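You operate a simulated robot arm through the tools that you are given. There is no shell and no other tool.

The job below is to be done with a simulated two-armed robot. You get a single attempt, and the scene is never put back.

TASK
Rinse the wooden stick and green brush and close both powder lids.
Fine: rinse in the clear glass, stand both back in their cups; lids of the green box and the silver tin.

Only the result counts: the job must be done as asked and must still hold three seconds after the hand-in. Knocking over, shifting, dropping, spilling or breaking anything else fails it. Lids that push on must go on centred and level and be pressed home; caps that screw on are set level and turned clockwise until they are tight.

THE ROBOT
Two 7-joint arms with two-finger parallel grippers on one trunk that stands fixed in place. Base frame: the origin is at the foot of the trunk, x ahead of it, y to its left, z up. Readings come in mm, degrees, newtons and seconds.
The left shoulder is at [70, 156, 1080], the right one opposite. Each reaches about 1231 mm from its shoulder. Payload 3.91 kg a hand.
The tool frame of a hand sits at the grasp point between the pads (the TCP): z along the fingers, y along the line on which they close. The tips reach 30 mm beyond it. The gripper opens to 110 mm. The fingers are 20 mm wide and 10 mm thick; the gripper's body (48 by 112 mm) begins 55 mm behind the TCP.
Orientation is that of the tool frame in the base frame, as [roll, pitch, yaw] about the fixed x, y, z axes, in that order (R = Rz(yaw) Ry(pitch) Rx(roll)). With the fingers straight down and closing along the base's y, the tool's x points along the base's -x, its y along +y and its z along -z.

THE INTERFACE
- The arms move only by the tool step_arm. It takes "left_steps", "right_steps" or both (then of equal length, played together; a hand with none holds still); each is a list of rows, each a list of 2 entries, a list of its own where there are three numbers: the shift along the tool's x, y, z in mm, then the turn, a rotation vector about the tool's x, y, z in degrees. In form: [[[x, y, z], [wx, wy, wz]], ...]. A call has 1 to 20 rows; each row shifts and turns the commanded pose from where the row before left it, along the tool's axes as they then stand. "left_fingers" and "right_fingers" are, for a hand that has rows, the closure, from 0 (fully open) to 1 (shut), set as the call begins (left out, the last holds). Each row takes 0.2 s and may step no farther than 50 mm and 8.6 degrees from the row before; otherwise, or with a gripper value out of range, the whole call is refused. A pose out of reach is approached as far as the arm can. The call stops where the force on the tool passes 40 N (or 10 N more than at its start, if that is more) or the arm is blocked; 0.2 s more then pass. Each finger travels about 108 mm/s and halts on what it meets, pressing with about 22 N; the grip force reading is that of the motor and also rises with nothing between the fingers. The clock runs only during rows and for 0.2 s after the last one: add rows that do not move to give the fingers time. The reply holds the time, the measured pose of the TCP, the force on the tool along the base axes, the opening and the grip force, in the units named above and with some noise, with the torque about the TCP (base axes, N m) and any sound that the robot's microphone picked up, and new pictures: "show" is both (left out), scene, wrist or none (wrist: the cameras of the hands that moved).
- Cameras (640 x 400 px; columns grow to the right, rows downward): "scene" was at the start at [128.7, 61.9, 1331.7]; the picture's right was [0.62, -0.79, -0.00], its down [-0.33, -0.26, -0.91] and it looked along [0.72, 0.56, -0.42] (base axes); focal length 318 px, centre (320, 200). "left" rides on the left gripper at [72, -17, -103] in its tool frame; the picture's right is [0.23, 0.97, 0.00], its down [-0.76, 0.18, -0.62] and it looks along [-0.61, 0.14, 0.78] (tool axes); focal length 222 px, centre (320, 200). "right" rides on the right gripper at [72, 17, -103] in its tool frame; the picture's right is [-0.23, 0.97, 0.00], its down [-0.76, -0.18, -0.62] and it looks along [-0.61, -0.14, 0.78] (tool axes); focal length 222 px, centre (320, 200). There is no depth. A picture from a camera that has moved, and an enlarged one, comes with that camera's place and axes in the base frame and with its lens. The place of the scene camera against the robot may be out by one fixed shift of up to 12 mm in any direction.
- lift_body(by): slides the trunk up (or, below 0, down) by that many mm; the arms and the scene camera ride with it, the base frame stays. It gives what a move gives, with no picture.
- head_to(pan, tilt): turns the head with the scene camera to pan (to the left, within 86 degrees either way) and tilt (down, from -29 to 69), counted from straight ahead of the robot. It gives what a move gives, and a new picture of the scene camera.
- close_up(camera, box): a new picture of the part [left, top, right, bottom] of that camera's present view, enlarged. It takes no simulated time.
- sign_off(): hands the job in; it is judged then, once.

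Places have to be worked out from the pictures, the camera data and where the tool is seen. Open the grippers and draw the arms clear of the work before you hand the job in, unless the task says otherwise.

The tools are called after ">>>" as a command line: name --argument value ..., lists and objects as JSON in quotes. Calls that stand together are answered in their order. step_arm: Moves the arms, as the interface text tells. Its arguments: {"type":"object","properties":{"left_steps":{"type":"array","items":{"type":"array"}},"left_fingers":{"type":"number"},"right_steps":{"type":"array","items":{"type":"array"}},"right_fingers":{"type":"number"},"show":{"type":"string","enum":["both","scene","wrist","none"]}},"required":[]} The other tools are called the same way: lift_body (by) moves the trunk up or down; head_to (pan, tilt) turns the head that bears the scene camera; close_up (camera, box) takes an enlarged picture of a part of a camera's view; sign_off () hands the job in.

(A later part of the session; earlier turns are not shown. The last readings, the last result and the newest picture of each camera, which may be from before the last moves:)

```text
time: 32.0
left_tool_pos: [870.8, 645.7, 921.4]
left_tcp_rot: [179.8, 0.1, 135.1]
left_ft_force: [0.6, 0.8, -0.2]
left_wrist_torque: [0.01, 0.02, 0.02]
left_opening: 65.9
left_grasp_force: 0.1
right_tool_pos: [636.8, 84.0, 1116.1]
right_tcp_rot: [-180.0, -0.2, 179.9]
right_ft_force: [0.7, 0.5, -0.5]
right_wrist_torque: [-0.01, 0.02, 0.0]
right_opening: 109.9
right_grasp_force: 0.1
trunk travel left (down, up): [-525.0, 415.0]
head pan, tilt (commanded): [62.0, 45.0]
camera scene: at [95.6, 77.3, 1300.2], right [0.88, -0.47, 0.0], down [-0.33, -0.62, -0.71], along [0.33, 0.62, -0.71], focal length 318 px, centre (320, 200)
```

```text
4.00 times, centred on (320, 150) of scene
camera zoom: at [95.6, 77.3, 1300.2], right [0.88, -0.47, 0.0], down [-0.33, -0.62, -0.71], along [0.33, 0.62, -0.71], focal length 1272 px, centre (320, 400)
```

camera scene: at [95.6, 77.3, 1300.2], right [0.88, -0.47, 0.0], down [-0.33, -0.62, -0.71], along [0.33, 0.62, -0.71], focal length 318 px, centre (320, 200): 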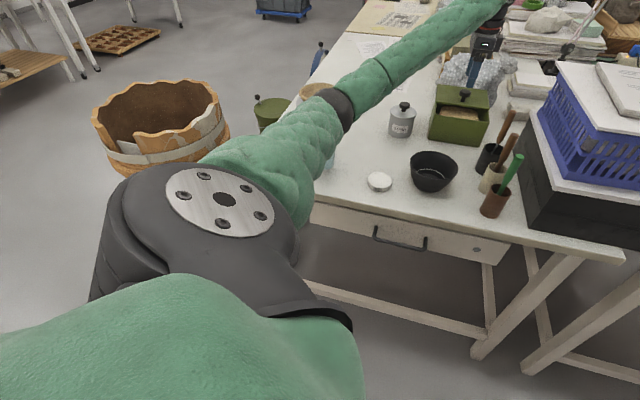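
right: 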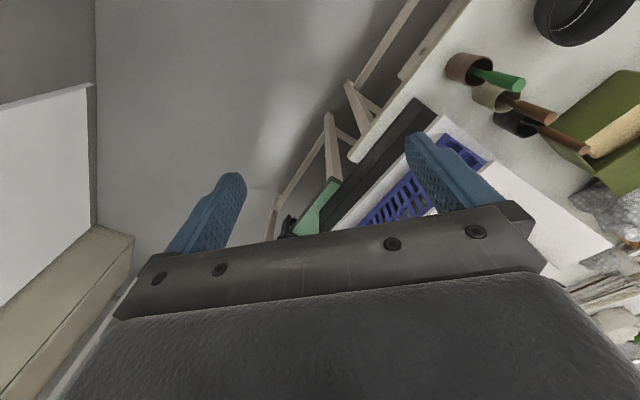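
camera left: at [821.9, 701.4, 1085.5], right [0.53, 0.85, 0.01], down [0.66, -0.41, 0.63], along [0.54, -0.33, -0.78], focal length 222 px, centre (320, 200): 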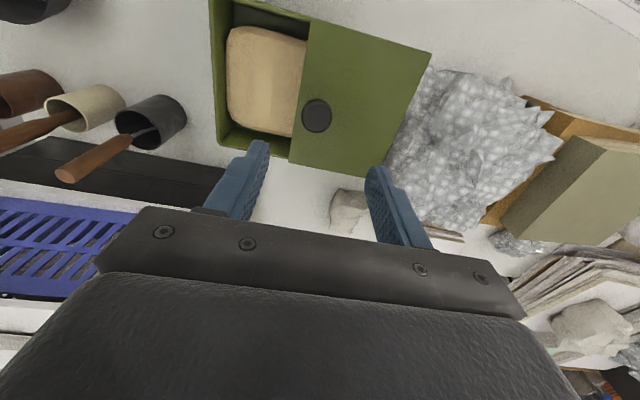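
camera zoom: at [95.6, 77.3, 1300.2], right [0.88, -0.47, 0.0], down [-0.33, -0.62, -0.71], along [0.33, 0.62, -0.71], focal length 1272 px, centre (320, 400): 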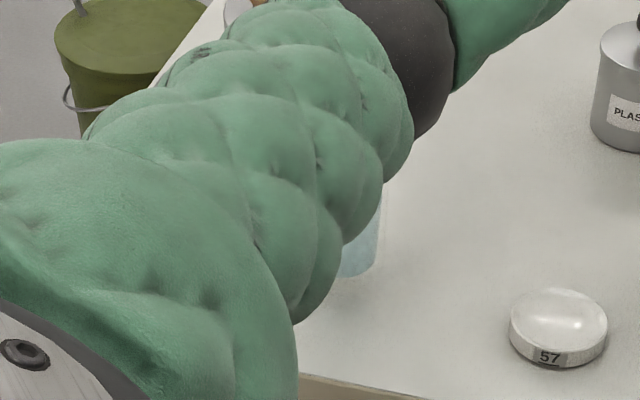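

The upper arm/elbow passes right above the glass — that is likely what was touched. I raise the hand further and look at the glass.

>>> step_arm --left_steps '[[[0, 0, -40], [0, 0, 0]], [[0, 0, -40], [0, 0, 0]], [[0, 0, -40], [0, 0, 0]], [[0, 0, -40], [0, 0, 0]], [[0, 0, 0], [0, 0, 0]]]' --show "scene"

>>> close_up --camera "scene" --box '[280, 100, 360, 200]'

```text
time: 33.2
left_tool_pos: [867.0, 648.7, 1083.2]
left_tcp_rot: [179.7, 0.2, 135.1]
left_ft_force: [0.5, 0.5, 0.0]
left_wrist_torque: [0.0, 0.04, 0.01]
left_opening: 66.1
left_grasp_force: 0.0
right_tool_pos: [635.8, 85.0, 1116.9]
right_tcp_rot: [-179.8, -0.1, 179.9]
right_ft_force: [0.6, 0.1, -0.2]
right_wrist_torque: [0.03, 0.01, -0.03]
right_opening: 110.2
right_grasp_force: 0.1
trunk travel left (down, up): [-525.0, 415.0]
head pan, tilt (commanded): [62.0, 45.0]
camera scene: at [95.1, 77.8, 1300.4], right [0.88, -0.47, 0.0], down [-0.33, -0.63, -0.71], along [0.33, 0.62, -0.71], focal length 318 px, centre (320, 200)
```

scene: 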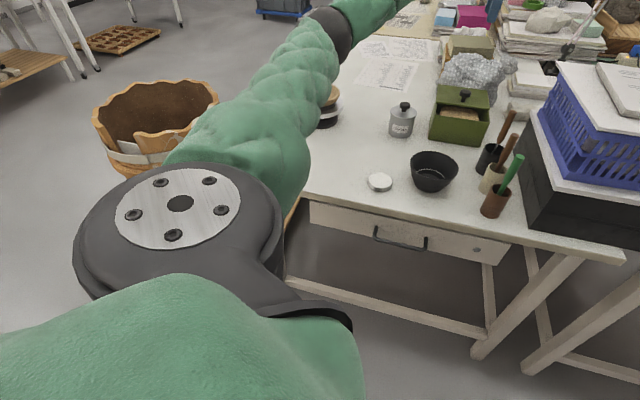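

```text
4.00 times, centred on (320, 150) of scene
camera zoom: at [95.1, 77.8, 1300.4], right [0.88, -0.47, 0.0], down [-0.33, -0.63, -0.71], along [0.33, 0.62, -0.71], focal length 1272 px, centre (320, 400)
```

zoom: 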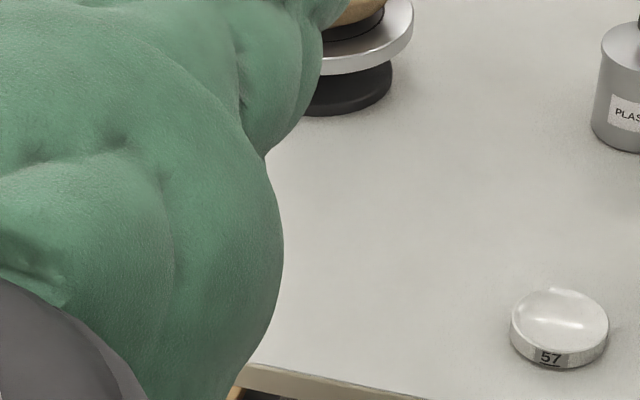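

The glass is not visible from this angle; I look from the original head pose.

>>> head_to --pan 38 --tilt 30

>>> head_to --pan 80 --tilt 40

```text
time: 34.0
left_tool_pos: [867.5, 647.3, 1084.7]
left_tcp_rot: [179.7, 0.4, 135.1]
left_ft_force: [0.0, 0.9, -0.1]
left_wrist_torque: [-0.04, 0.03, 0.01]
left_opening: 66.1
left_grasp_force: 0.1
right_tool_pos: [635.8, 83.5, 1114.5]
right_tcp_rot: [180.0, -0.1, -180.0]
right_ft_force: [-0.3, 0.5, 0.1]
right_wrist_torque: [0.01, 0.01, -0.02]
right_opening: 109.9
right_grasp_force: 0.1
trunk travel left (down, up): [-525.0, 415.0]
head pan, tilt (commanded): [38.0, 30.0]
camera scene: at [127.7, 61.1, 1323.1], right [0.62, -0.79, 0.0], down [-0.39, -0.31, -0.87], along [0.68, 0.53, -0.5], focal length 318 px, centre (320, 200)
```

scene: 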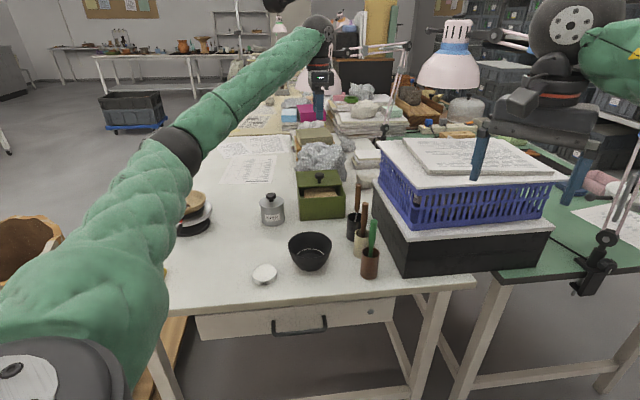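

```text
time: 35.1
left_tool_pos: [868.0, 646.8, 1084.4]
left_tcp_rot: [179.7, 0.3, 135.1]
left_ft_force: [0.3, -1.0, -0.6]
left_wrist_torque: [0.01, 0.01, 0.0]
left_opening: 65.8
left_grasp_force: 0.1
right_tool_pos: [635.3, 83.2, 1115.2]
right_tcp_rot: [180.0, 0.0, 180.0]
right_ft_force: [0.5, 0.0, -0.4]
right_wrist_torque: [-0.01, 0.02, 0.0]
right_opening: 110.2
right_grasp_force: 0.1
trunk travel left (down, up): [-525.0, 415.0]
head pan, tilt (commanded): [80.0, 40.0]
camera scene: at [71.1, 88.8, 1307.9], right [0.98, -0.17, 0.0], down [-0.11, -0.63, -0.77], along [0.13, 0.75, -0.64], focal length 318 px, centre (320, 200)
```

scene: 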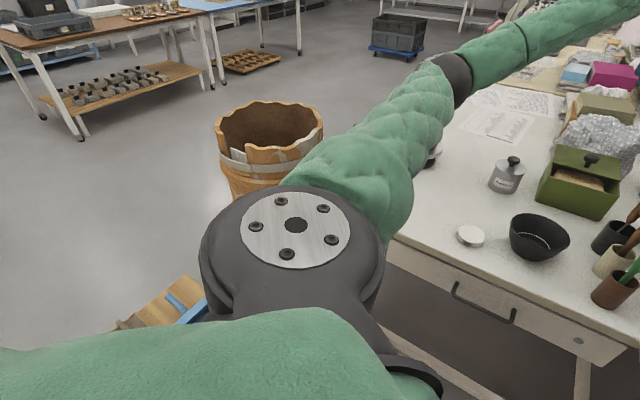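

The glass isn't at its expected spot (401,648) in these views; it may be hidden behind the arm. I retract the left arm high and back to its starting area to see.

>>> step_arm --left_steps '[[[0, 0, -39], [0, 0, 0]], [[0, 0, -39], [0, 0, 0]], [[0, 0, -39], [0, 0, 0]], [[22.2, -41.4, 0], [0, 0, 0]], [[22.2, -41.4, 0], [0, 0, 0]], [[22.2, -41.4, 0], [0, 0, 0]], [[22.2, -41.4, 0], [0, 0, 0]], [[22.2, -41.4, 0], [0, 0, 0]], [[22.2, -41.4, 0], [0, 0, 0]], [[22.2, -41.4, 0], [0, 0, 0]], [[22.2, -41.4, 0], [0, 0, 0]], [[0, 0, 0], [0, 0, -7.5]], [[0, 0, 0], [0, 0, -7.5]], [[0, 0, 0], [0, 0, -7.5]], [[0, 0, 0], [0, 0, -7.5]], [[0, 0, 0], [0, 0, -7.5]], [[0, 0, 0], [0, 0, -7.5]], [[0, 0, 0], [0, 0, 0]]]' --left_fingers 0.0 --show "both"

>>> head_to --pan 38 --tilt 24.7

```text
time: 38.9
left_tool_pos: [506.6, 536.3, 1200.4]
left_tcp_rot: [179.9, 0.5, -179.8]
left_ft_force: [1.1, 0.3, -0.6]
left_wrist_torque: [-0.02, 0.04, -0.05]
left_opening: 110.1
left_grasp_force: 0.1
right_tool_pos: [635.8, 84.0, 1116.0]
right_tcp_rot: [-180.0, 0.0, 179.9]
right_ft_force: [-0.1, 0.1, 0.0]
right_wrist_torque: [0.0, -0.03, -0.04]
right_opening: 109.9
right_grasp_force: 0.1
trunk travel left (down, up): [-525.0, 415.0]
head pan, tilt (commanded): [80.0, 40.0]
camera scene: at [70.9, 88.9, 1307.8], right [0.98, -0.17, 0.0], down [-0.11, -0.63, -0.77], along [0.13, 0.75, -0.64], focal length 318 px, centre (320, 200)
camera left: at [433.1, 519.6, 1302.5], right [-0.23, 0.97, 0.0], down [0.76, 0.18, 0.63], along [0.61, 0.14, -0.78], focal length 222 px, centre (320, 200)
```

scene: 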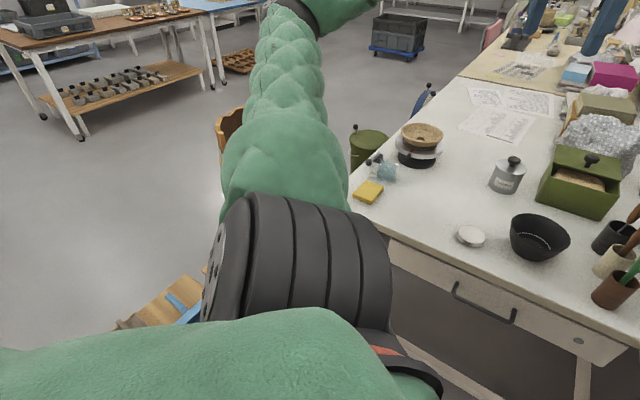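
left: 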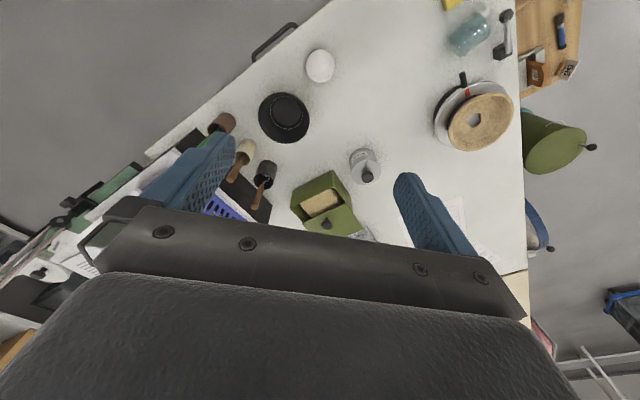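

```text
time: 40.0
left_tool_pos: [507.4, 536.9, 1199.5]
left_tcp_rot: [180.0, 0.4, -179.9]
left_ft_force: [0.4, -0.5, 1.2]
left_wrist_torque: [0.01, 0.0, 0.0]
left_opening: 110.0
left_grasp_force: 0.0
right_tool_pos: [634.6, 83.3, 1115.7]
right_tcp_rot: [180.0, 0.0, -179.9]
right_ft_force: [0.1, 0.4, 0.0]
right_wrist_torque: [0.04, 0.01, 0.03]
right_opening: 110.0
right_grasp_force: 0.0
trunk travel left (down, up): [-525.0, 415.0]
head pan, tilt (commanded): [38.0, 24.7]
camera scene: at [128.6, 62.0, 1331.6], right [0.62, -0.79, 0.0], down [-0.33, -0.26, -0.91], along [0.72, 0.56, -0.42], focal length 318 px, centre (320, 200)
```

scene: 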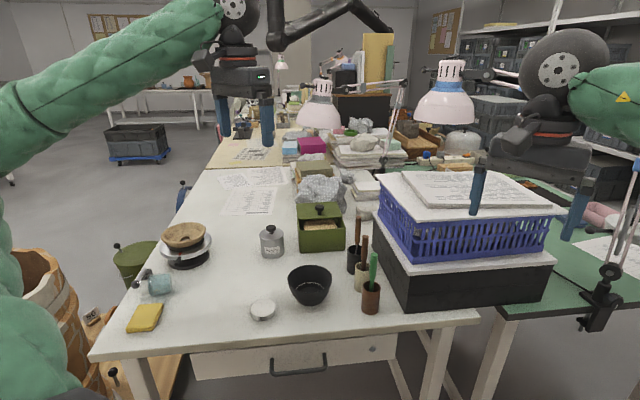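

The glass has been displaced by the arm — it's now near the clamp at the table's left edge. I zoom in to see its state.

>>> close_up --camera "scene" --box '[120, 255, 200, 335]'

>>> close_up --camera "left" --box '[430, 0, 530, 70]'

```text
5.00 times, centred on (160, 295) of scene
camera zoom: at [128.6, 62.0, 1331.6], right [0.62, -0.79, 0.0], down [-0.33, -0.26, -0.91], along [0.72, 0.56, -0.42], focal length 1589 px, centre (1120, -275)
```

zoom: 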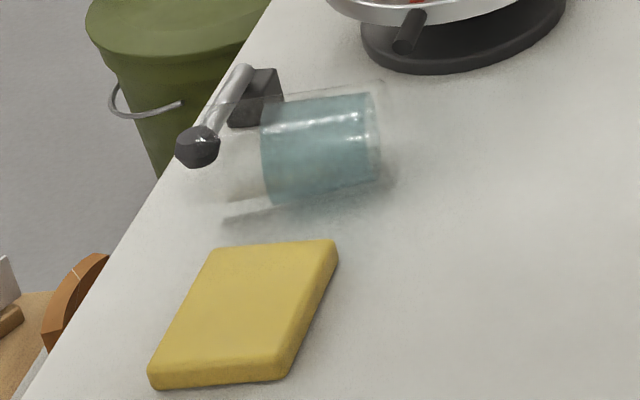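

```text
5.71 times, centred on (480, 35) of left
camera zoom: at [432.9, 519.6, 1302.6], right [-0.23, 0.97, 0.0], down [0.76, 0.18, 0.63], along [0.61, 0.14, -0.78], focal length 1269 px, centre (-594, 1143)
```

zoom: 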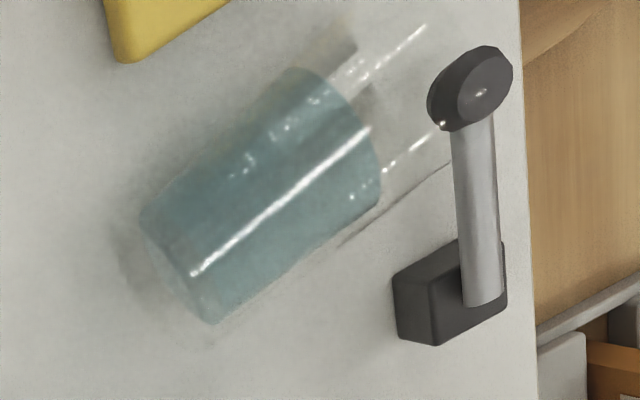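

The glass was knocked onto its side by my upper arm while I worked at the green box (it was right under the elbow). I must stand it back at its original spot (401,648). To give the elbow more clearance from now on, I first lower the left hand a bit, then raise the trunk.

>>> step_arm --left_steps '[[[0, 0, 40], [0, 0, 0]], [[0, 0, 40], [0, 0, 0]], [[0, 0, 40], [0, 0, 0]], [[0, 0, 0], [0, 0, 0]]]' --show "none"

>>> lift_body --by 240

>>> head_to --pan 45 --tilt 40

```text
time: 41.0
left_tool_pos: [512.0, 538.3, 1079.9]
left_tcp_rot: [180.0, 0.3, -180.0]
left_ft_force: [-0.1, -0.4, -0.2]
left_wrist_torque: [-0.02, 0.1, -0.04]
left_opening: 110.0
left_grasp_force: 0.1
right_tool_pos: [637.0, 85.0, 1114.2]
right_tcp_rot: [-179.9, -0.2, -179.9]
right_ft_force: [0.8, 0.2, -1.0]
right_wrist_torque: [-0.02, 0.04, -0.02]
right_opening: 110.1
right_grasp_force: 0.1
trunk travel left (down, up): [-525.0, 415.0]
head pan, tilt (commanded): [38.0, 24.7]
```

```text
time: 43.5
left_tool_pos: [510.6, 537.0, 1322.0]
left_tcp_rot: [180.0, 0.4, -179.9]
left_ft_force: [-0.2, -0.1, -0.7]
left_wrist_torque: [-0.02, 0.04, -0.02]
left_opening: 110.1
left_grasp_force: 0.1
right_tool_pos: [635.1, 83.6, 1355.0]
right_tcp_rot: [-180.0, 0.1, 180.0]
right_ft_force: [-0.1, 0.0, -0.4]
right_wrist_torque: [0.02, 0.0, 0.01]
right_opening: 110.1
right_grasp_force: 0.0
trunk travel left (down, up): [-765.0, 175.0]
head pan, tilt (commanded): [38.0, 24.7]
```

```text
time: 44.3
left_tool_pos: [510.7, 537.4, 1320.2]
left_tcp_rot: [-180.0, 0.4, -179.9]
left_ft_force: [0.6, 0.2, -0.6]
left_wrist_torque: [-0.01, -0.02, 0.03]
left_opening: 110.0
left_grasp_force: 0.0
right_tool_pos: [634.5, 83.7, 1355.5]
right_tcp_rot: [-180.0, 0.0, -180.0]
right_ft_force: [-0.5, -0.3, -0.3]
right_wrist_torque: [0.01, 0.0, -0.01]
right_opening: 110.1
right_grasp_force: 0.0
trunk travel left (down, up): [-765.0, 175.0]
head pan, tilt (commanded): [45.0, 40.0]
camera scene: at [116.2, 65.3, 1547.9], right [0.71, -0.71, 0.0], down [-0.45, -0.45, -0.77], along [0.54, 0.54, -0.64], focal length 318 px, centre (320, 200)
```

scene: 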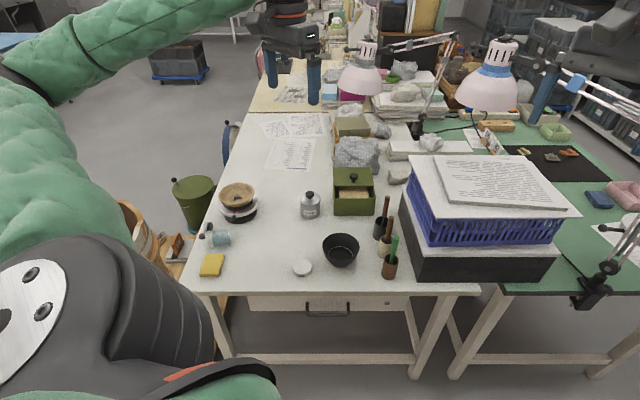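

Now, with the trunk raised, I go back over the green box's knob (now ≈(868,643)), yawing 45° again, staying high first; the lamp shade stands at about (1019,759,1136), so I keep on the near side.

>>> step_arm --left_steps '[[[0, 0, 0], [0, 0, 7.5]], [[0, 0, 0], [0, 0, 7.5]], [[0, 0, 0], [0, 0, 7.5]], [[0, 0, 0], [0, 0, 7.5]], [[0, 0, 0], [0, 0, 7.5]], [[0, 0, 0], [0, 0, 7.5]], [[-16.1, 29.8, 29.1], [0, 0, 0]], [[-16.1, 29.8, 29.1], [0, 0, 0]], [[-16.1, 29.8, 29.1], [0, 0, 0]], [[-16.1, 29.8, 29.1], [0, 0, 0]], [[-16.1, 29.8, 29.1], [0, 0, 0]], [[-16.1, 29.8, 29.1], [0, 0, 0]], [[-16.1, 29.8, 29.1], [0, 0, 0]], [[-16.1, 29.8, 29.1], [0, 0, 0]], [[-16.1, 29.8, 29.1], [0, 0, 0]], [[-16.1, 29.8, 29.1], [0, 0, 0]], [[-16.1, 29.8, 29.1], [0, 0, 0]], [[0, 0, 0], [0, 0, 0]]]' --left_fingers 0.4 --show "both"

```text
time: 48.1
left_tool_pos: [867.9, 647.1, 1006.1]
left_tcp_rot: [179.5, 0.3, 135.0]
left_ft_force: [-0.1, 0.9, -1.2]
left_wrist_torque: [-0.01, 0.02, -0.01]
left_opening: 65.8
left_grasp_force: 0.0
right_tool_pos: [635.2, 82.5, 1356.2]
right_tcp_rot: [-179.9, 0.0, -180.0]
right_ft_force: [0.1, -0.1, -0.6]
right_wrist_torque: [-0.03, -0.01, -0.04]
right_opening: 110.2
right_grasp_force: 0.0
trunk travel left (down, up): [-765.0, 175.0]
head pan, tilt (commanded): [45.0, 40.0]
camera scene: at [115.1, 65.5, 1548.0], right [0.71, -0.71, 0.0], down [-0.45, -0.45, -0.77], along [0.54, 0.54, -0.64], focal length 318 px, centre (320, 200)
camera left: at [802.8, 685.6, 1108.0], right [0.53, 0.85, 0.01], down [0.66, -0.41, 0.63], along [0.54, -0.33, -0.78], focal length 222 px, centre (320, 200)
```

scene: 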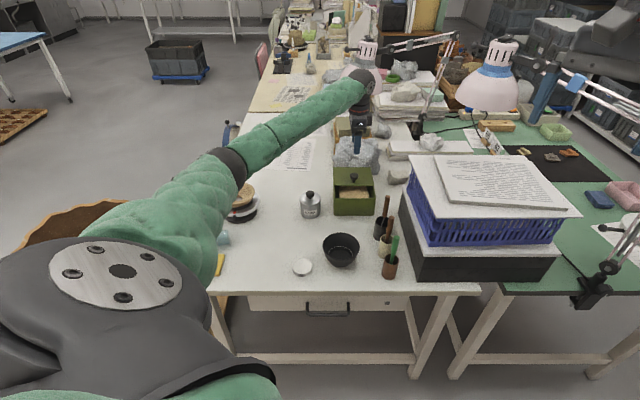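
left: 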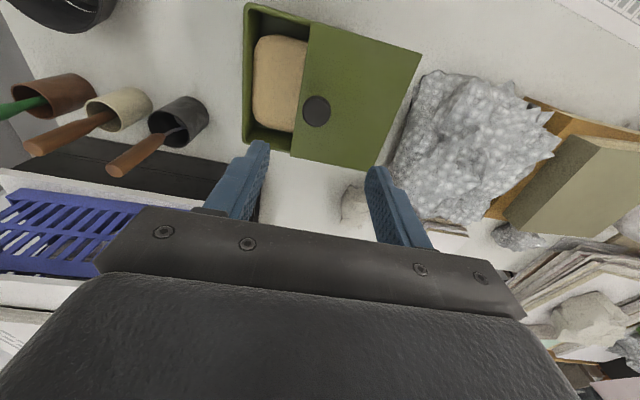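

Elbow is now around z≈1200, well clear. I zoom on the knob to align.

>>> close_up --camera "left" --box '[220, 50, 420, 200]'

```text
2.67 times, centred on (320, 125) of left
camera zoom: at [802.8, 685.6, 1108.0], right [0.53, 0.85, 0.01], down [0.66, -0.41, 0.63], along [0.54, -0.33, -0.78], focal length 592 px, centre (320, 400)
```

zoom: 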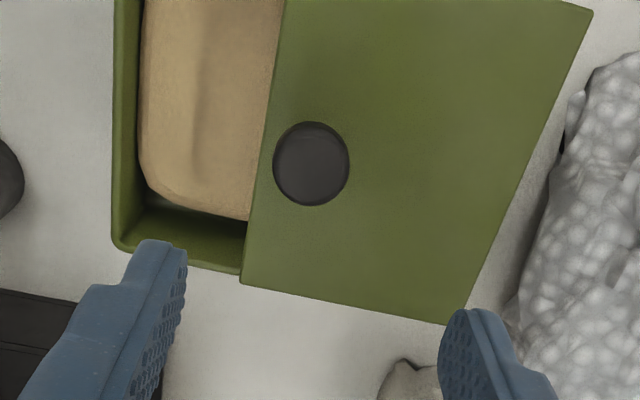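

>>> step_arm --left_steps '[[[0, -3.7, 33], [0, 0, 0]], [[0, 0, 33], [0, 0, 0]], [[0, 0, 33], [0, 0, 0]], [[0, 0, 0], [0, 0, 0]]]' --show "none"

>>> close_up --camera "left" --box '[220, 80, 420, 230]'

>>> close_up --camera "scene" --box '[160, 60, 420, 300]'

```text
time: 49.1
left_tool_pos: [870.3, 645.6, 905.8]
left_tcp_rot: [179.6, 0.3, 135.2]
left_ft_force: [-0.2, 0.7, 0.2]
left_wrist_torque: [0.01, -0.01, 0.0]
left_opening: 66.0
left_grasp_force: 0.2
right_tool_pos: [635.4, 83.5, 1355.5]
right_tcp_rot: [179.9, -0.1, -180.0]
right_ft_force: [-0.3, -0.4, -0.3]
right_wrist_torque: [0.0, -0.05, 0.04]
right_opening: 109.9
right_grasp_force: 0.0
trunk travel left (down, up): [-765.0, 175.0]
head pan, tilt (commanded): [45.0, 40.0]
```

```text
2.67 times, centred on (320, 155) of left
camera zoom: at [804.6, 684.4, 1008.0], right [0.53, 0.85, 0.01], down [0.66, -0.41, 0.63], along [0.54, -0.33, -0.78], focal length 592 px, centre (320, 320)
```

zoom: 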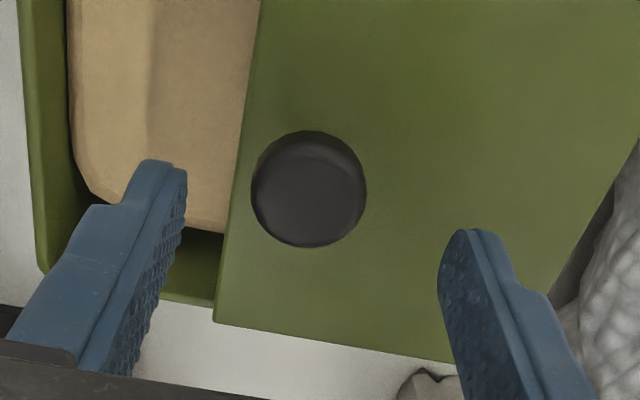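

```text
1.67 times, centred on (290, 180) of scene
camera zoom: at [116.0, 65.2, 1547.9], right [0.71, -0.71, 0.0], down [-0.45, -0.45, -0.77], along [0.54, 0.54, -0.64], focal length 530 px, centre (370, 233)
```

zoom: 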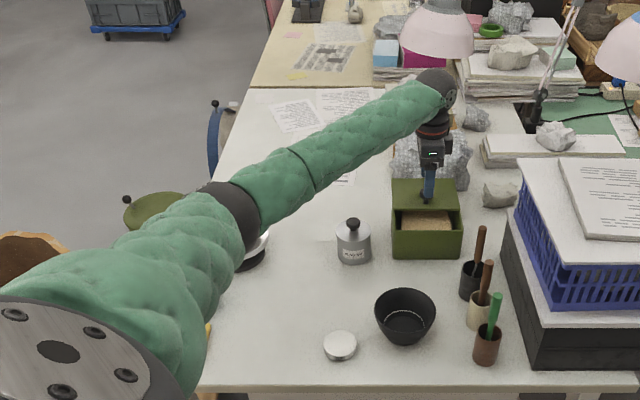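

>>> step_arm --left_steps '[[[1.5, -4, 0], [0, 0, 0]], [[0, 0, 13], [0, 0, 0]], [[0, 0, 12], [0, 0, 0]], [[0, 0, 0], [0, 0, 0]]]' --show "none"

>>> close_up --camera "left" --box '[220, 80, 420, 230]'

```text
time: 50.1
left_tool_pos: [866.0, 641.4, 879.3]
left_tcp_rot: [179.6, 0.3, 135.1]
left_ft_force: [-0.2, 0.0, 1.3]
left_wrist_torque: [-0.02, 0.01, -0.02]
left_opening: 65.9
left_grasp_force: 0.1
right_tool_pos: [635.1, 82.8, 1354.9]
right_tcp_rot: [-180.0, -0.1, 180.0]
right_ft_force: [-0.4, 0.0, -0.3]
right_wrist_torque: [0.02, 0.01, -0.02]
right_opening: 110.1
right_grasp_force: 0.1
trunk travel left (down, up): [-765.0, 175.0]
head pan, tilt (commanded): [45.0, 40.0]
```

```text
2.67 times, centred on (320, 155) of left
camera zoom: at [799.8, 681.2, 982.5], right [0.53, 0.85, 0.01], down [0.66, -0.41, 0.63], along [0.54, -0.33, -0.78], focal length 592 px, centre (320, 320)
```

zoom: 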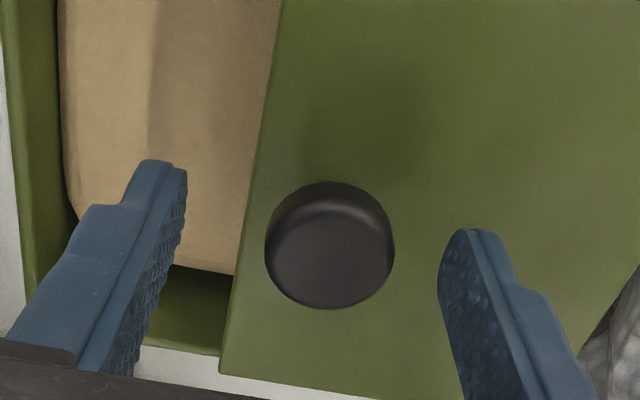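

Knob is +2 mm in tool y. Adjust, lower 3 mm more, then close.

>>> step_arm --left_steps '[[[0.5, 2.0, 3], [0, 0, 0]], [[0, 0, 0], [0, 0, 0]]]' --show "none"

>>> step_arm --left_steps '[[[0, 0, 0], [0, 0, 0]], [[0, 0, 0], [0, 0, 0]], [[0, 0, 0], [0, 0, 0]]]' --left_fingers 1.0 --show "none"

>>> close_up --camera "left" --box '[220, 80, 420, 230]'

```text
time: 50.7
left_tool_pos: [865.3, 643.2, 876.9]
left_tcp_rot: [179.6, 0.2, 135.1]
left_ft_force: [-0.7, 0.1, 0.1]
left_wrist_torque: [0.0, 0.01, 0.04]
left_opening: 66.1
left_grasp_force: 0.1
right_tool_pos: [635.6, 83.5, 1356.0]
right_tcp_rot: [-179.9, 0.1, 180.0]
right_ft_force: [1.2, 0.5, -0.6]
right_wrist_torque: [0.02, 0.0, -0.01]
right_opening: 109.9
right_grasp_force: 0.1
trunk travel left (down, up): [-765.0, 175.0]
head pan, tilt (commanded): [45.0, 40.0]
```

```text
time: 51.5
left_tool_pos: [866.1, 642.4, 878.0]
left_tcp_rot: [179.7, 0.2, 135.1]
left_ft_force: [0.9, 0.6, 0.7]
left_wrist_torque: [-0.04, 0.16, 0.01]
left_opening: 31.1
left_grasp_force: 45.3
right_tool_pos: [635.6, 83.3, 1356.5]
right_tcp_rot: [-180.0, 0.1, 180.0]
right_ft_force: [1.2, 0.7, 0.1]
right_wrist_torque: [0.0, -0.01, -0.02]
right_opening: 110.0
right_grasp_force: 0.0
trunk travel left (down, up): [-765.0, 175.0]
head pan, tilt (commanded): [45.0, 40.0]
```

```text
2.67 times, centred on (320, 155) of left
camera zoom: at [801.0, 682.2, 980.0], right [0.53, 0.85, 0.0], down [0.66, -0.41, 0.63], along [0.54, -0.33, -0.78], focal length 592 px, centre (320, 320)
```

zoom: 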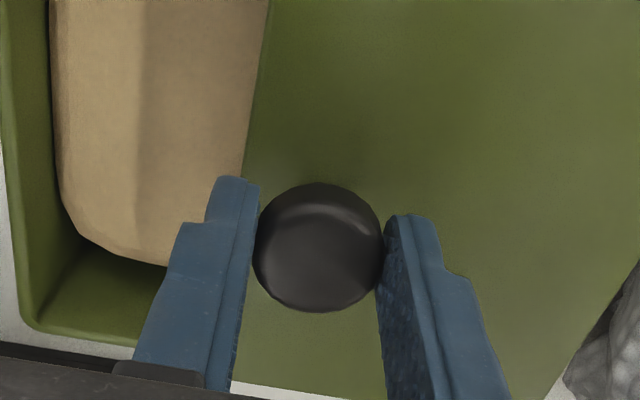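

Gripped cleanly with no stray forces. Now I slide the lid 25 mm toward the front and check force and the robot's readings.

>>> step_arm --left_steps '[[[0, -5, 0], [0, 0, 0]], [[0, -5, 0], [0, 0, 0]], [[0, -5, 0], [0, 0, 0]], [[0, -5, 0], [0, 0, 0]], [[0, -5, 0], [0, 0, 0]], [[0, 0, 0], [0, 0, 0]]]' --show "none"

>>> close_up --camera "left" --box '[180, 20, 460, 230]'

>>> close_up --camera "scene" --box '[310, 150, 400, 230]'

```text
time: 52.9
left_tool_pos: [847.1, 624.1, 877.6]
left_tcp_rot: [179.7, 0.3, 135.0]
left_ft_force: [-2.7, 3.3, 5.1]
left_wrist_torque: [-0.02, 0.2, 0.03]
left_opening: 31.2
left_grasp_force: 44.7
right_tool_pos: [635.5, 83.5, 1356.3]
right_tcp_rot: [-179.9, 0.1, -180.0]
right_ft_force: [-0.2, 0.2, 0.4]
right_wrist_torque: [-0.02, -0.02, 0.02]
right_opening: 110.1
right_grasp_force: 0.0
trunk travel left (down, up): [-765.0, 175.0]
head pan, tilt (commanded): [45.0, 40.0]
```

```text
1.90 times, centred on (320, 125) of left
camera zoom: at [782.3, 663.6, 980.0], right [0.53, 0.85, 0.01], down [0.66, -0.41, 0.63], along [0.54, -0.33, -0.78], focal length 423 px, centre (320, 343)
```

zoom: 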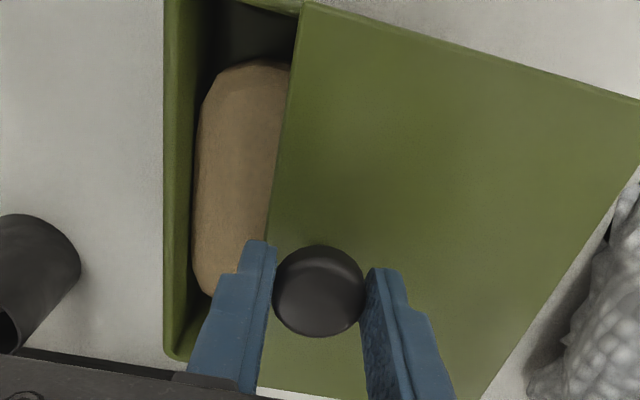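

```text
5.00 times, centred on (355, 190) of scene
camera zoom: at [115.7, 65.2, 1547.9], right [0.71, -0.71, 0.0], down [-0.45, -0.45, -0.77], along [0.54, 0.54, -0.64], focal length 1589 px, centre (145, 250)
```

zoom: 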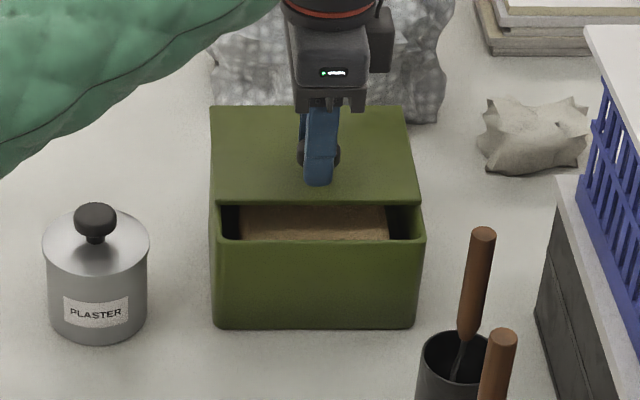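

Smooth slide with ~4 N. About 40 mm remain; I slide 28 mm more, then proceed in fine steps.

>>> step_arm --left_steps '[[[0, -5, 0], [0, 0, 0]], [[0, -5, 0], [0, 0, 0]], [[0, -5, 0], [0, 0, 0]], [[0, -5, 0], [0, 0, 0]], [[0, -5, 0], [0, 0, 0]], [[0, -3, 0], [0, 0, 0]], [[0, 0, 0], [0, 0, 0]]]' --show "none"

>>> close_up --camera "left" --box '[180, 20, 460, 230]'

>>> close_up --camera "scene" --box '[310, 150, 400, 230]'

```text
time: 54.5
left_tool_pos: [828.0, 603.8, 877.0]
left_tcp_rot: [179.6, 0.3, 135.1]
left_ft_force: [-1.0, 1.4, 11.7]
left_wrist_torque: [-0.29, -0.12, 0.04]
left_opening: 31.3
left_grasp_force: 44.7
right_tool_pos: [634.1, 83.5, 1357.2]
right_tcp_rot: [-179.9, 0.0, -180.0]
right_ft_force: [0.4, -0.3, -1.3]
right_wrist_torque: [0.01, 0.01, 0.02]
right_opening: 110.2
right_grasp_force: 0.0
trunk travel left (down, up): [-765.0, 175.0]
head pan, tilt (commanded): [45.0, 40.0]
```

```text
1.90 times, centred on (320, 125) of left
camera zoom: at [762.5, 643.8, 979.9], right [0.53, 0.85, 0.01], down [0.66, -0.41, 0.63], along [0.54, -0.33, -0.78], focal length 423 px, centre (320, 343)
```

zoom: 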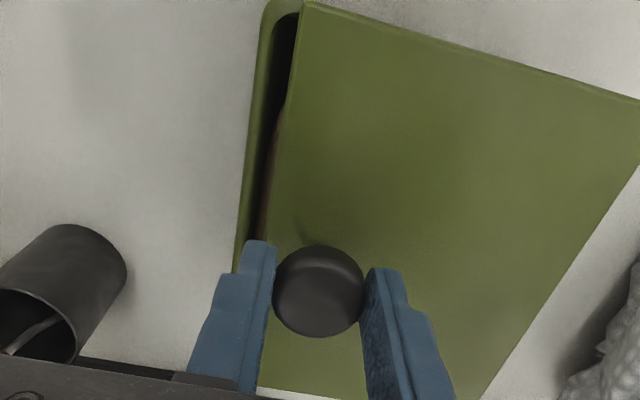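

```text
5.00 times, centred on (355, 190) of scene
camera zoom: at [115.3, 64.7, 1548.0], right [0.71, -0.71, 0.0], down [-0.45, -0.45, -0.77], along [0.54, 0.54, -0.64], focal length 1589 px, centre (145, 250)
```

zoom: 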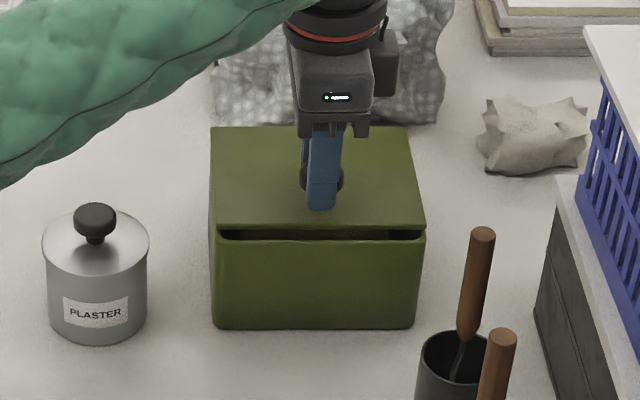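

About 12 mm left. Relieve ~1.5 mm of downward pressure and continue with 2–3 mm steps.

>>> step_arm --left_steps '[[[0, 0, -1.5], [0, 0, 0]], [[0, -3, 0], [0, 0, 0]], [[0, -3, 0], [0, 0, 0]], [[0, -2, 0], [0, 0, 0]], [[0, 0, 0], [0, 0, 0]]]' --show "none"

>>> close_up --camera "left" --box '[220, 0, 400, 140]'

>>> close_up --camera "scene" --box '[325, 165, 385, 215]'

```text
time: 55.7
left_tool_pos: [824.0, 599.1, 877.4]
left_tcp_rot: [179.8, 0.1, 135.0]
left_ft_force: [-1.5, 1.3, 2.7]
left_wrist_torque: [-0.11, 0.06, -0.06]
left_opening: 31.1
left_grasp_force: 44.7
right_tool_pos: [635.3, 83.2, 1355.5]
right_tcp_rot: [180.0, 0.0, 179.9]
right_ft_force: [-0.2, -0.3, -0.5]
right_wrist_torque: [0.0, -0.05, 0.02]
right_opening: 109.8
right_grasp_force: 0.0
trunk travel left (down, up): [-765.0, 175.0]
head pan, tilt (commanded): [45.0, 40.0]
```

```text
2.86 times, centred on (310, 70) of left
camera zoom: at [757.4, 638.6, 980.0], right [0.53, 0.85, 0.01], down [0.66, -0.41, 0.63], along [0.54, -0.33, -0.78], focal length 635 px, centre (349, 571)
```

zoom: 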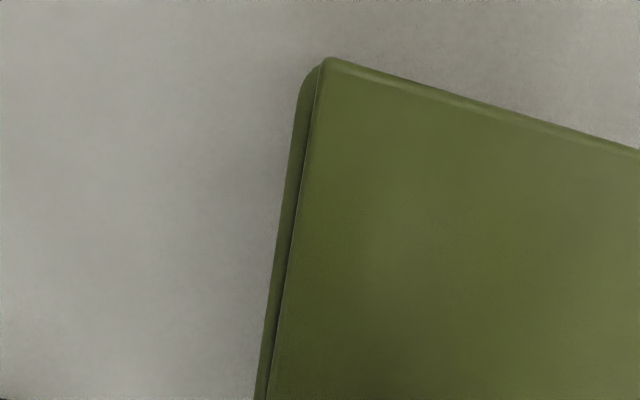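

```text
8.00 times, centred on (355, 190) of scene
camera zoom: at [116.1, 65.2, 1547.8], right [0.71, -0.71, 0.0], down [-0.45, -0.45, -0.77], along [0.54, 0.54, -0.64], focal length 2543 px, centre (40, 280)
```

zoom: 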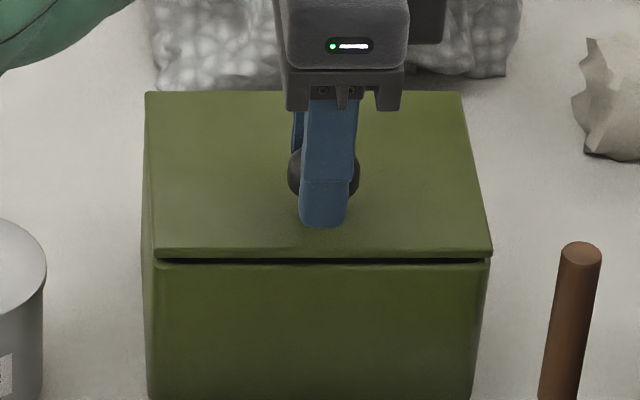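

Only a few millimetres to flush. I continue with 1 mm steps.

>>> step_arm --left_steps '[[[0, -1, 0], [0, 0, 0]], [[0, -1, 0], [0, 0, 0]], [[0, -1, 0], [0, 0, 0]], [[0, 0, 0], [0, 0, 0]]]' --show "none"

>>> close_up --camera "left" --box '[260, 0, 360, 70]'

>>> close_up --camera "scene" --box '[325, 165, 385, 215]'

```text
time: 56.7
left_tool_pos: [820.9, 597.1, 877.2]
left_tcp_rot: [179.6, 0.3, 135.1]
left_ft_force: [1.7, -2.4, 3.0]
left_wrist_torque: [-0.17, 0.05, -0.03]
left_opening: 31.2
left_grasp_force: 45.0
right_tool_pos: [635.5, 82.5, 1356.5]
right_tcp_rot: [-179.9, 0.0, -179.9]
right_ft_force: [-0.5, 0.1, 0.1]
right_wrist_torque: [-0.05, 0.01, -0.02]
right_opening: 109.9
right_grasp_force: 0.0
trunk travel left (down, up): [-765.0, 175.0]
head pan, tilt (commanded): [45.0, 40.0]
```

```text
5.71 times, centred on (310, 35) of left
camera zoom: at [755.0, 636.2, 979.9], right [0.53, 0.85, 0.01], down [0.66, -0.41, 0.63], along [0.54, -0.33, -0.78], focal length 1269 px, centre (377, 1143)
```

zoom: 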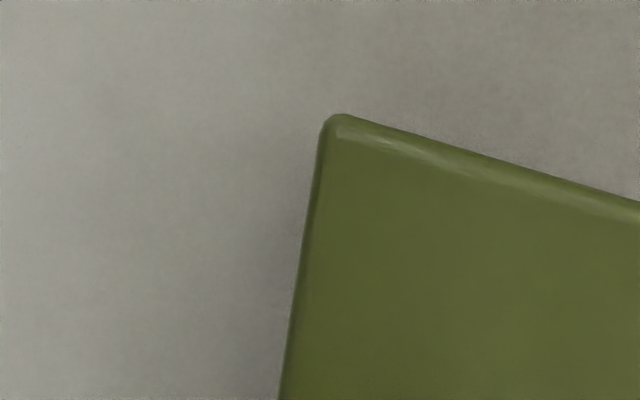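

```text
8.00 times, centred on (355, 190) of scene
camera zoom: at [116.4, 64.8, 1547.9], right [0.71, -0.71, 0.0], down [-0.46, -0.45, -0.77], along [0.54, 0.54, -0.64], focal length 2543 px, centre (40, 280)
```

zoom: 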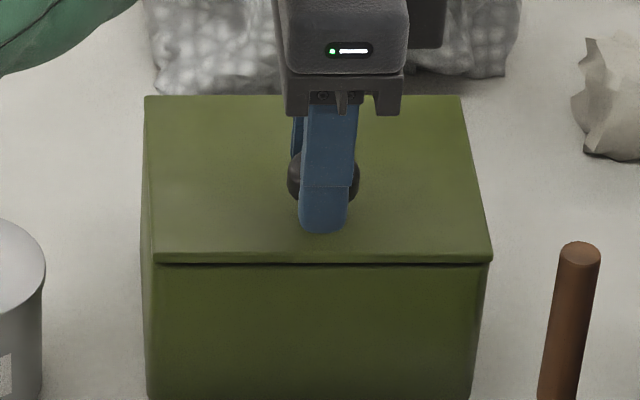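

Almost flush. I continue with 1 mm steps watching for a stop.

>>> step_arm --left_steps '[[[0, -1, 0], [0, 0, 0]], [[0, -1, 0], [0, 0, 0]], [[0, 0, 0], [0, 0, 0]]]' --show "none"

>>> close_up --camera "left" --box '[260, 0, 360, 70]'

>>> close_up --camera "scene" --box '[325, 165, 385, 215]'

```text
time: 57.5
left_tool_pos: [820.5, 597.2, 876.5]
left_tcp_rot: [179.6, 0.3, 135.0]
left_ft_force: [18.9, 5.9, 3.5]
left_wrist_torque: [0.07, -0.35, 0.09]
left_opening: 31.1
left_grasp_force: 44.9
right_tool_pos: [637.0, 83.4, 1355.9]
right_tcp_rot: [179.9, -0.1, -179.9]
right_ft_force: [-0.3, 0.4, 0.3]
right_wrist_torque: [-0.01, 0.01, 0.04]
right_opening: 110.2
right_grasp_force: 0.1
trunk travel left (down, up): [-765.0, 175.0]
head pan, tilt (commanded): [45.0, 40.0]
```

```text
5.71 times, centred on (310, 35) of left
camera zoom: at [754.4, 635.7, 979.9], right [0.53, 0.85, 0.01], down [0.66, -0.41, 0.63], along [0.54, -0.33, -0.78], focal length 1269 px, centre (377, 1143)
```

zoom: 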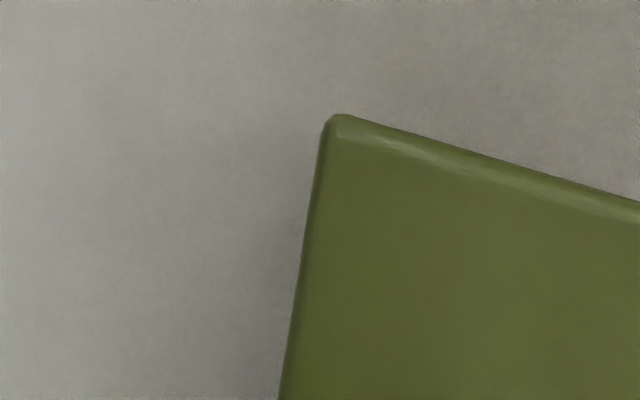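

```text
8.00 times, centred on (355, 190) of scene
camera zoom: at [118.0, 65.5, 1547.7], right [0.71, -0.71, 0.0], down [-0.46, -0.45, -0.77], along [0.54, 0.54, -0.64], focal length 2543 px, centre (40, 280)
```

zoom: 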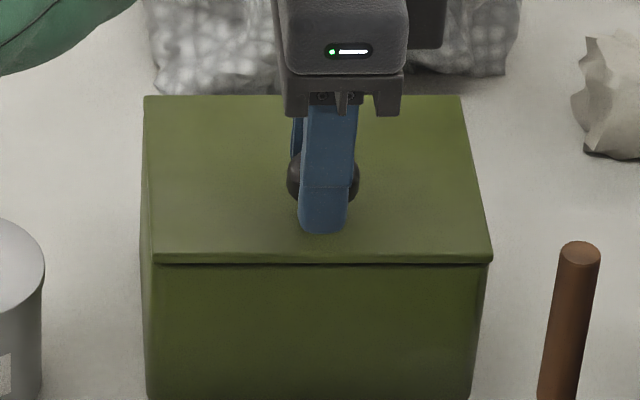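

A firm stop (≈17 N along the slide): the lid is fully closed and flush. I release and lift off.

>>> step_arm --left_steps '[[[0, 1, 0], [0, 0, 0]], [[0, 0, 0], [0, 0, 0]], [[0, 0, 0], [0, 0, 0]], [[0, 0, -20], [0, 0, 0]], [[0, 0, -40], [0, 0, 0]], [[0, 0, -40], [0, 0, 0]], [[0, 0, 0], [0, 0, 0]]]' --left_fingers 0.4 --show "wrist"

>>> close_up --camera "scene" --box '[320, 155, 390, 225]'

```text
time: 59.1
left_tool_pos: [819.6, 596.4, 975.4]
left_tcp_rot: [179.8, 0.2, 135.0]
left_ft_force: [1.2, -0.3, 0.2]
left_wrist_torque: [0.0, -0.03, 0.0]
left_opening: 66.1
left_grasp_force: 0.0
right_tool_pos: [635.7, 84.0, 1355.8]
right_tcp_rot: [180.0, 0.0, 180.0]
right_ft_force: [-0.1, -0.7, 0.0]
right_wrist_torque: [0.0, 0.02, -0.01]
right_opening: 110.0
right_grasp_force: 0.0
trunk travel left (down, up): [-765.0, 175.0]
head pan, tilt (commanded): [45.0, 40.0]
camera left: at [753.9, 635.8, 1078.5], right [0.53, 0.85, 0.0], down [0.66, -0.41, 0.63], along [0.54, -0.33, -0.78], focal length 222 px, centre (320, 200)
```

left: 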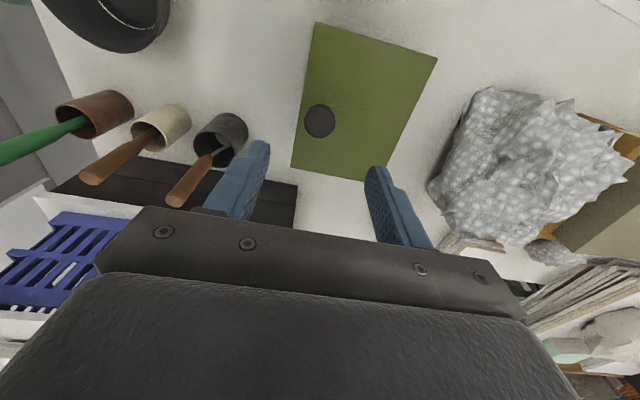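

```text
5.71 times, centred on (355, 190) of scene
camera zoom: at [116.8, 65.6, 1547.8], right [0.71, -0.71, 0.0], down [-0.46, -0.45, -0.77], along [0.54, 0.54, -0.64], focal length 1816 px, centre (120, 257)
```

zoom: 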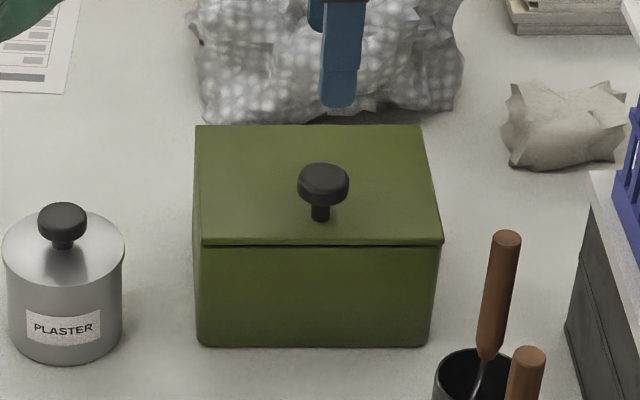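

Both lids are closed. Next: stand the glass back up. I raise the hand, travel high over to the fallen glass (≈(381,816)), and align the fingers across its axis.

>>> step_arm --left_steps '[[[0, 0, -42], [0, 0, 0]], [[0, 0, -42], [0, 0, 0]], [[0, 0, -42], [0, 0, 0]], [[42.3, -14.1, 0], [0, 0, 0]], [[42.3, -14.1, 0], [0, 0, 0]], [[42.3, -14.1, 0], [0, 0, 0]], [[42.3, -14.1, 0], [0, 0, 0]], [[42.3, -14.1, 0], [0, 0, 0]], [[42.3, -14.1, 0], [0, 0, 0]], [[42.3, -14.1, 0], [0, 0, 0]], [[42.3, -14.1, 0], [0, 0, 0]], [[42.3, -14.1, 0], [0, 0, 0]], [[42.3, -14.1, 0], [0, 0, 0]], [[42.3, -14.1, 0], [0, 0, 0]], [[0, 0, 0], [0, 0, -7.8]], [[0, 0, 0], [0, 0, 0]]]' --left_fingers 0.1 --show "both"

```text
time: 62.5
left_tool_pos: [376.4, 814.6, 1099.7]
left_tcp_rot: [179.7, 0.3, 143.0]
left_ft_force: [-0.5, 0.6, -1.0]
left_wrist_torque: [0.03, -0.01, -0.02]
left_opening: 98.9
left_grasp_force: 0.0
right_tool_pos: [634.4, 85.0, 1355.6]
right_tcp_rot: [-180.0, 0.1, -180.0]
right_ft_force: [0.0, 0.1, -0.6]
right_wrist_torque: [-0.03, -0.03, 0.01]
right_opening: 109.9
right_grasp_force: 0.1
trunk travel left (down, up): [-765.0, 175.0]
head pan, tilt (commanded): [45.0, 40.0]
camera scene: at [115.2, 66.0, 1547.9], right [0.71, -0.71, 0.0], down [-0.45, -0.46, -0.77], along [0.54, 0.54, -0.64], focal length 318 px, centre (320, 200)
camera left: at [306.2, 844.6, 1201.7], right [0.41, 0.91, 0.0], down [0.71, -0.32, 0.63], along [0.58, -0.25, -0.78], focal length 222 px, centre (320, 200)
```

scene: 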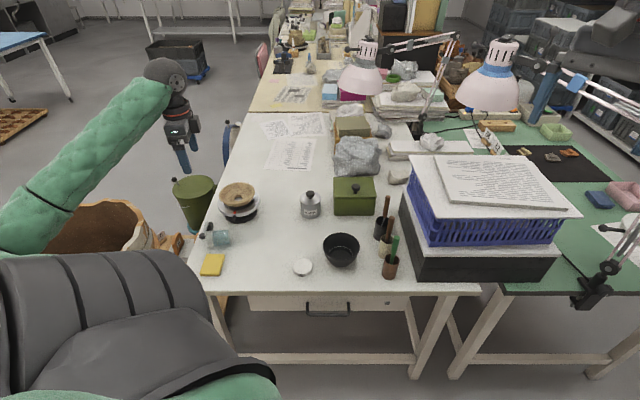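
left: 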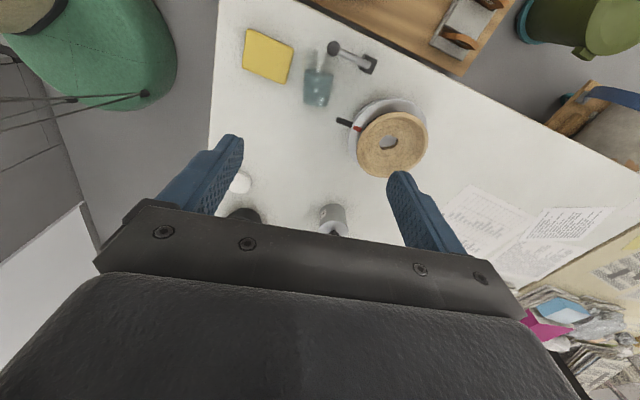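

>>> close_up --camera "left" --box '[280, 30, 390, 110]'

>>> close_up --camera "scene" --box '[190, 205, 260, 265]'

```text
5.00 times, centred on (335, 70) of left
camera zoom: at [306.2, 844.6, 1201.7], right [0.41, 0.91, 0.0], down [0.71, -0.32, 0.63], along [0.58, -0.25, -0.78], focal length 1111 px, centre (245, 850)
```

zoom: 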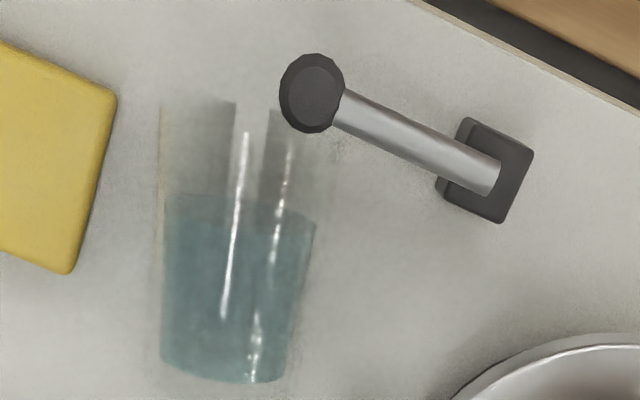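

```text
6.67 times, centred on (225, 235) of scene
camera zoom: at [115.2, 66.0, 1547.9], right [0.71, -0.71, 0.0], down [-0.45, -0.46, -0.77], along [0.54, 0.54, -0.64], focal length 2119 px, centre (953, -33)
```

zoom: 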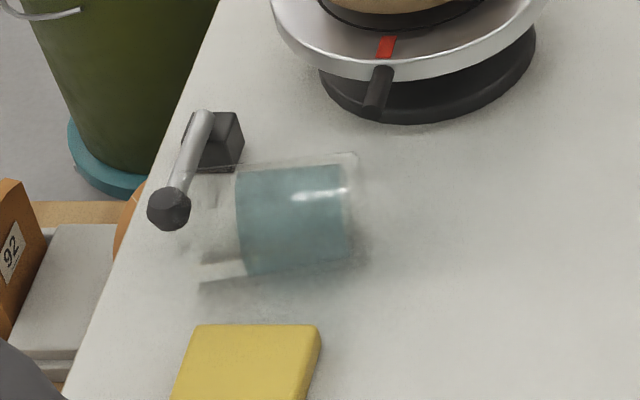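

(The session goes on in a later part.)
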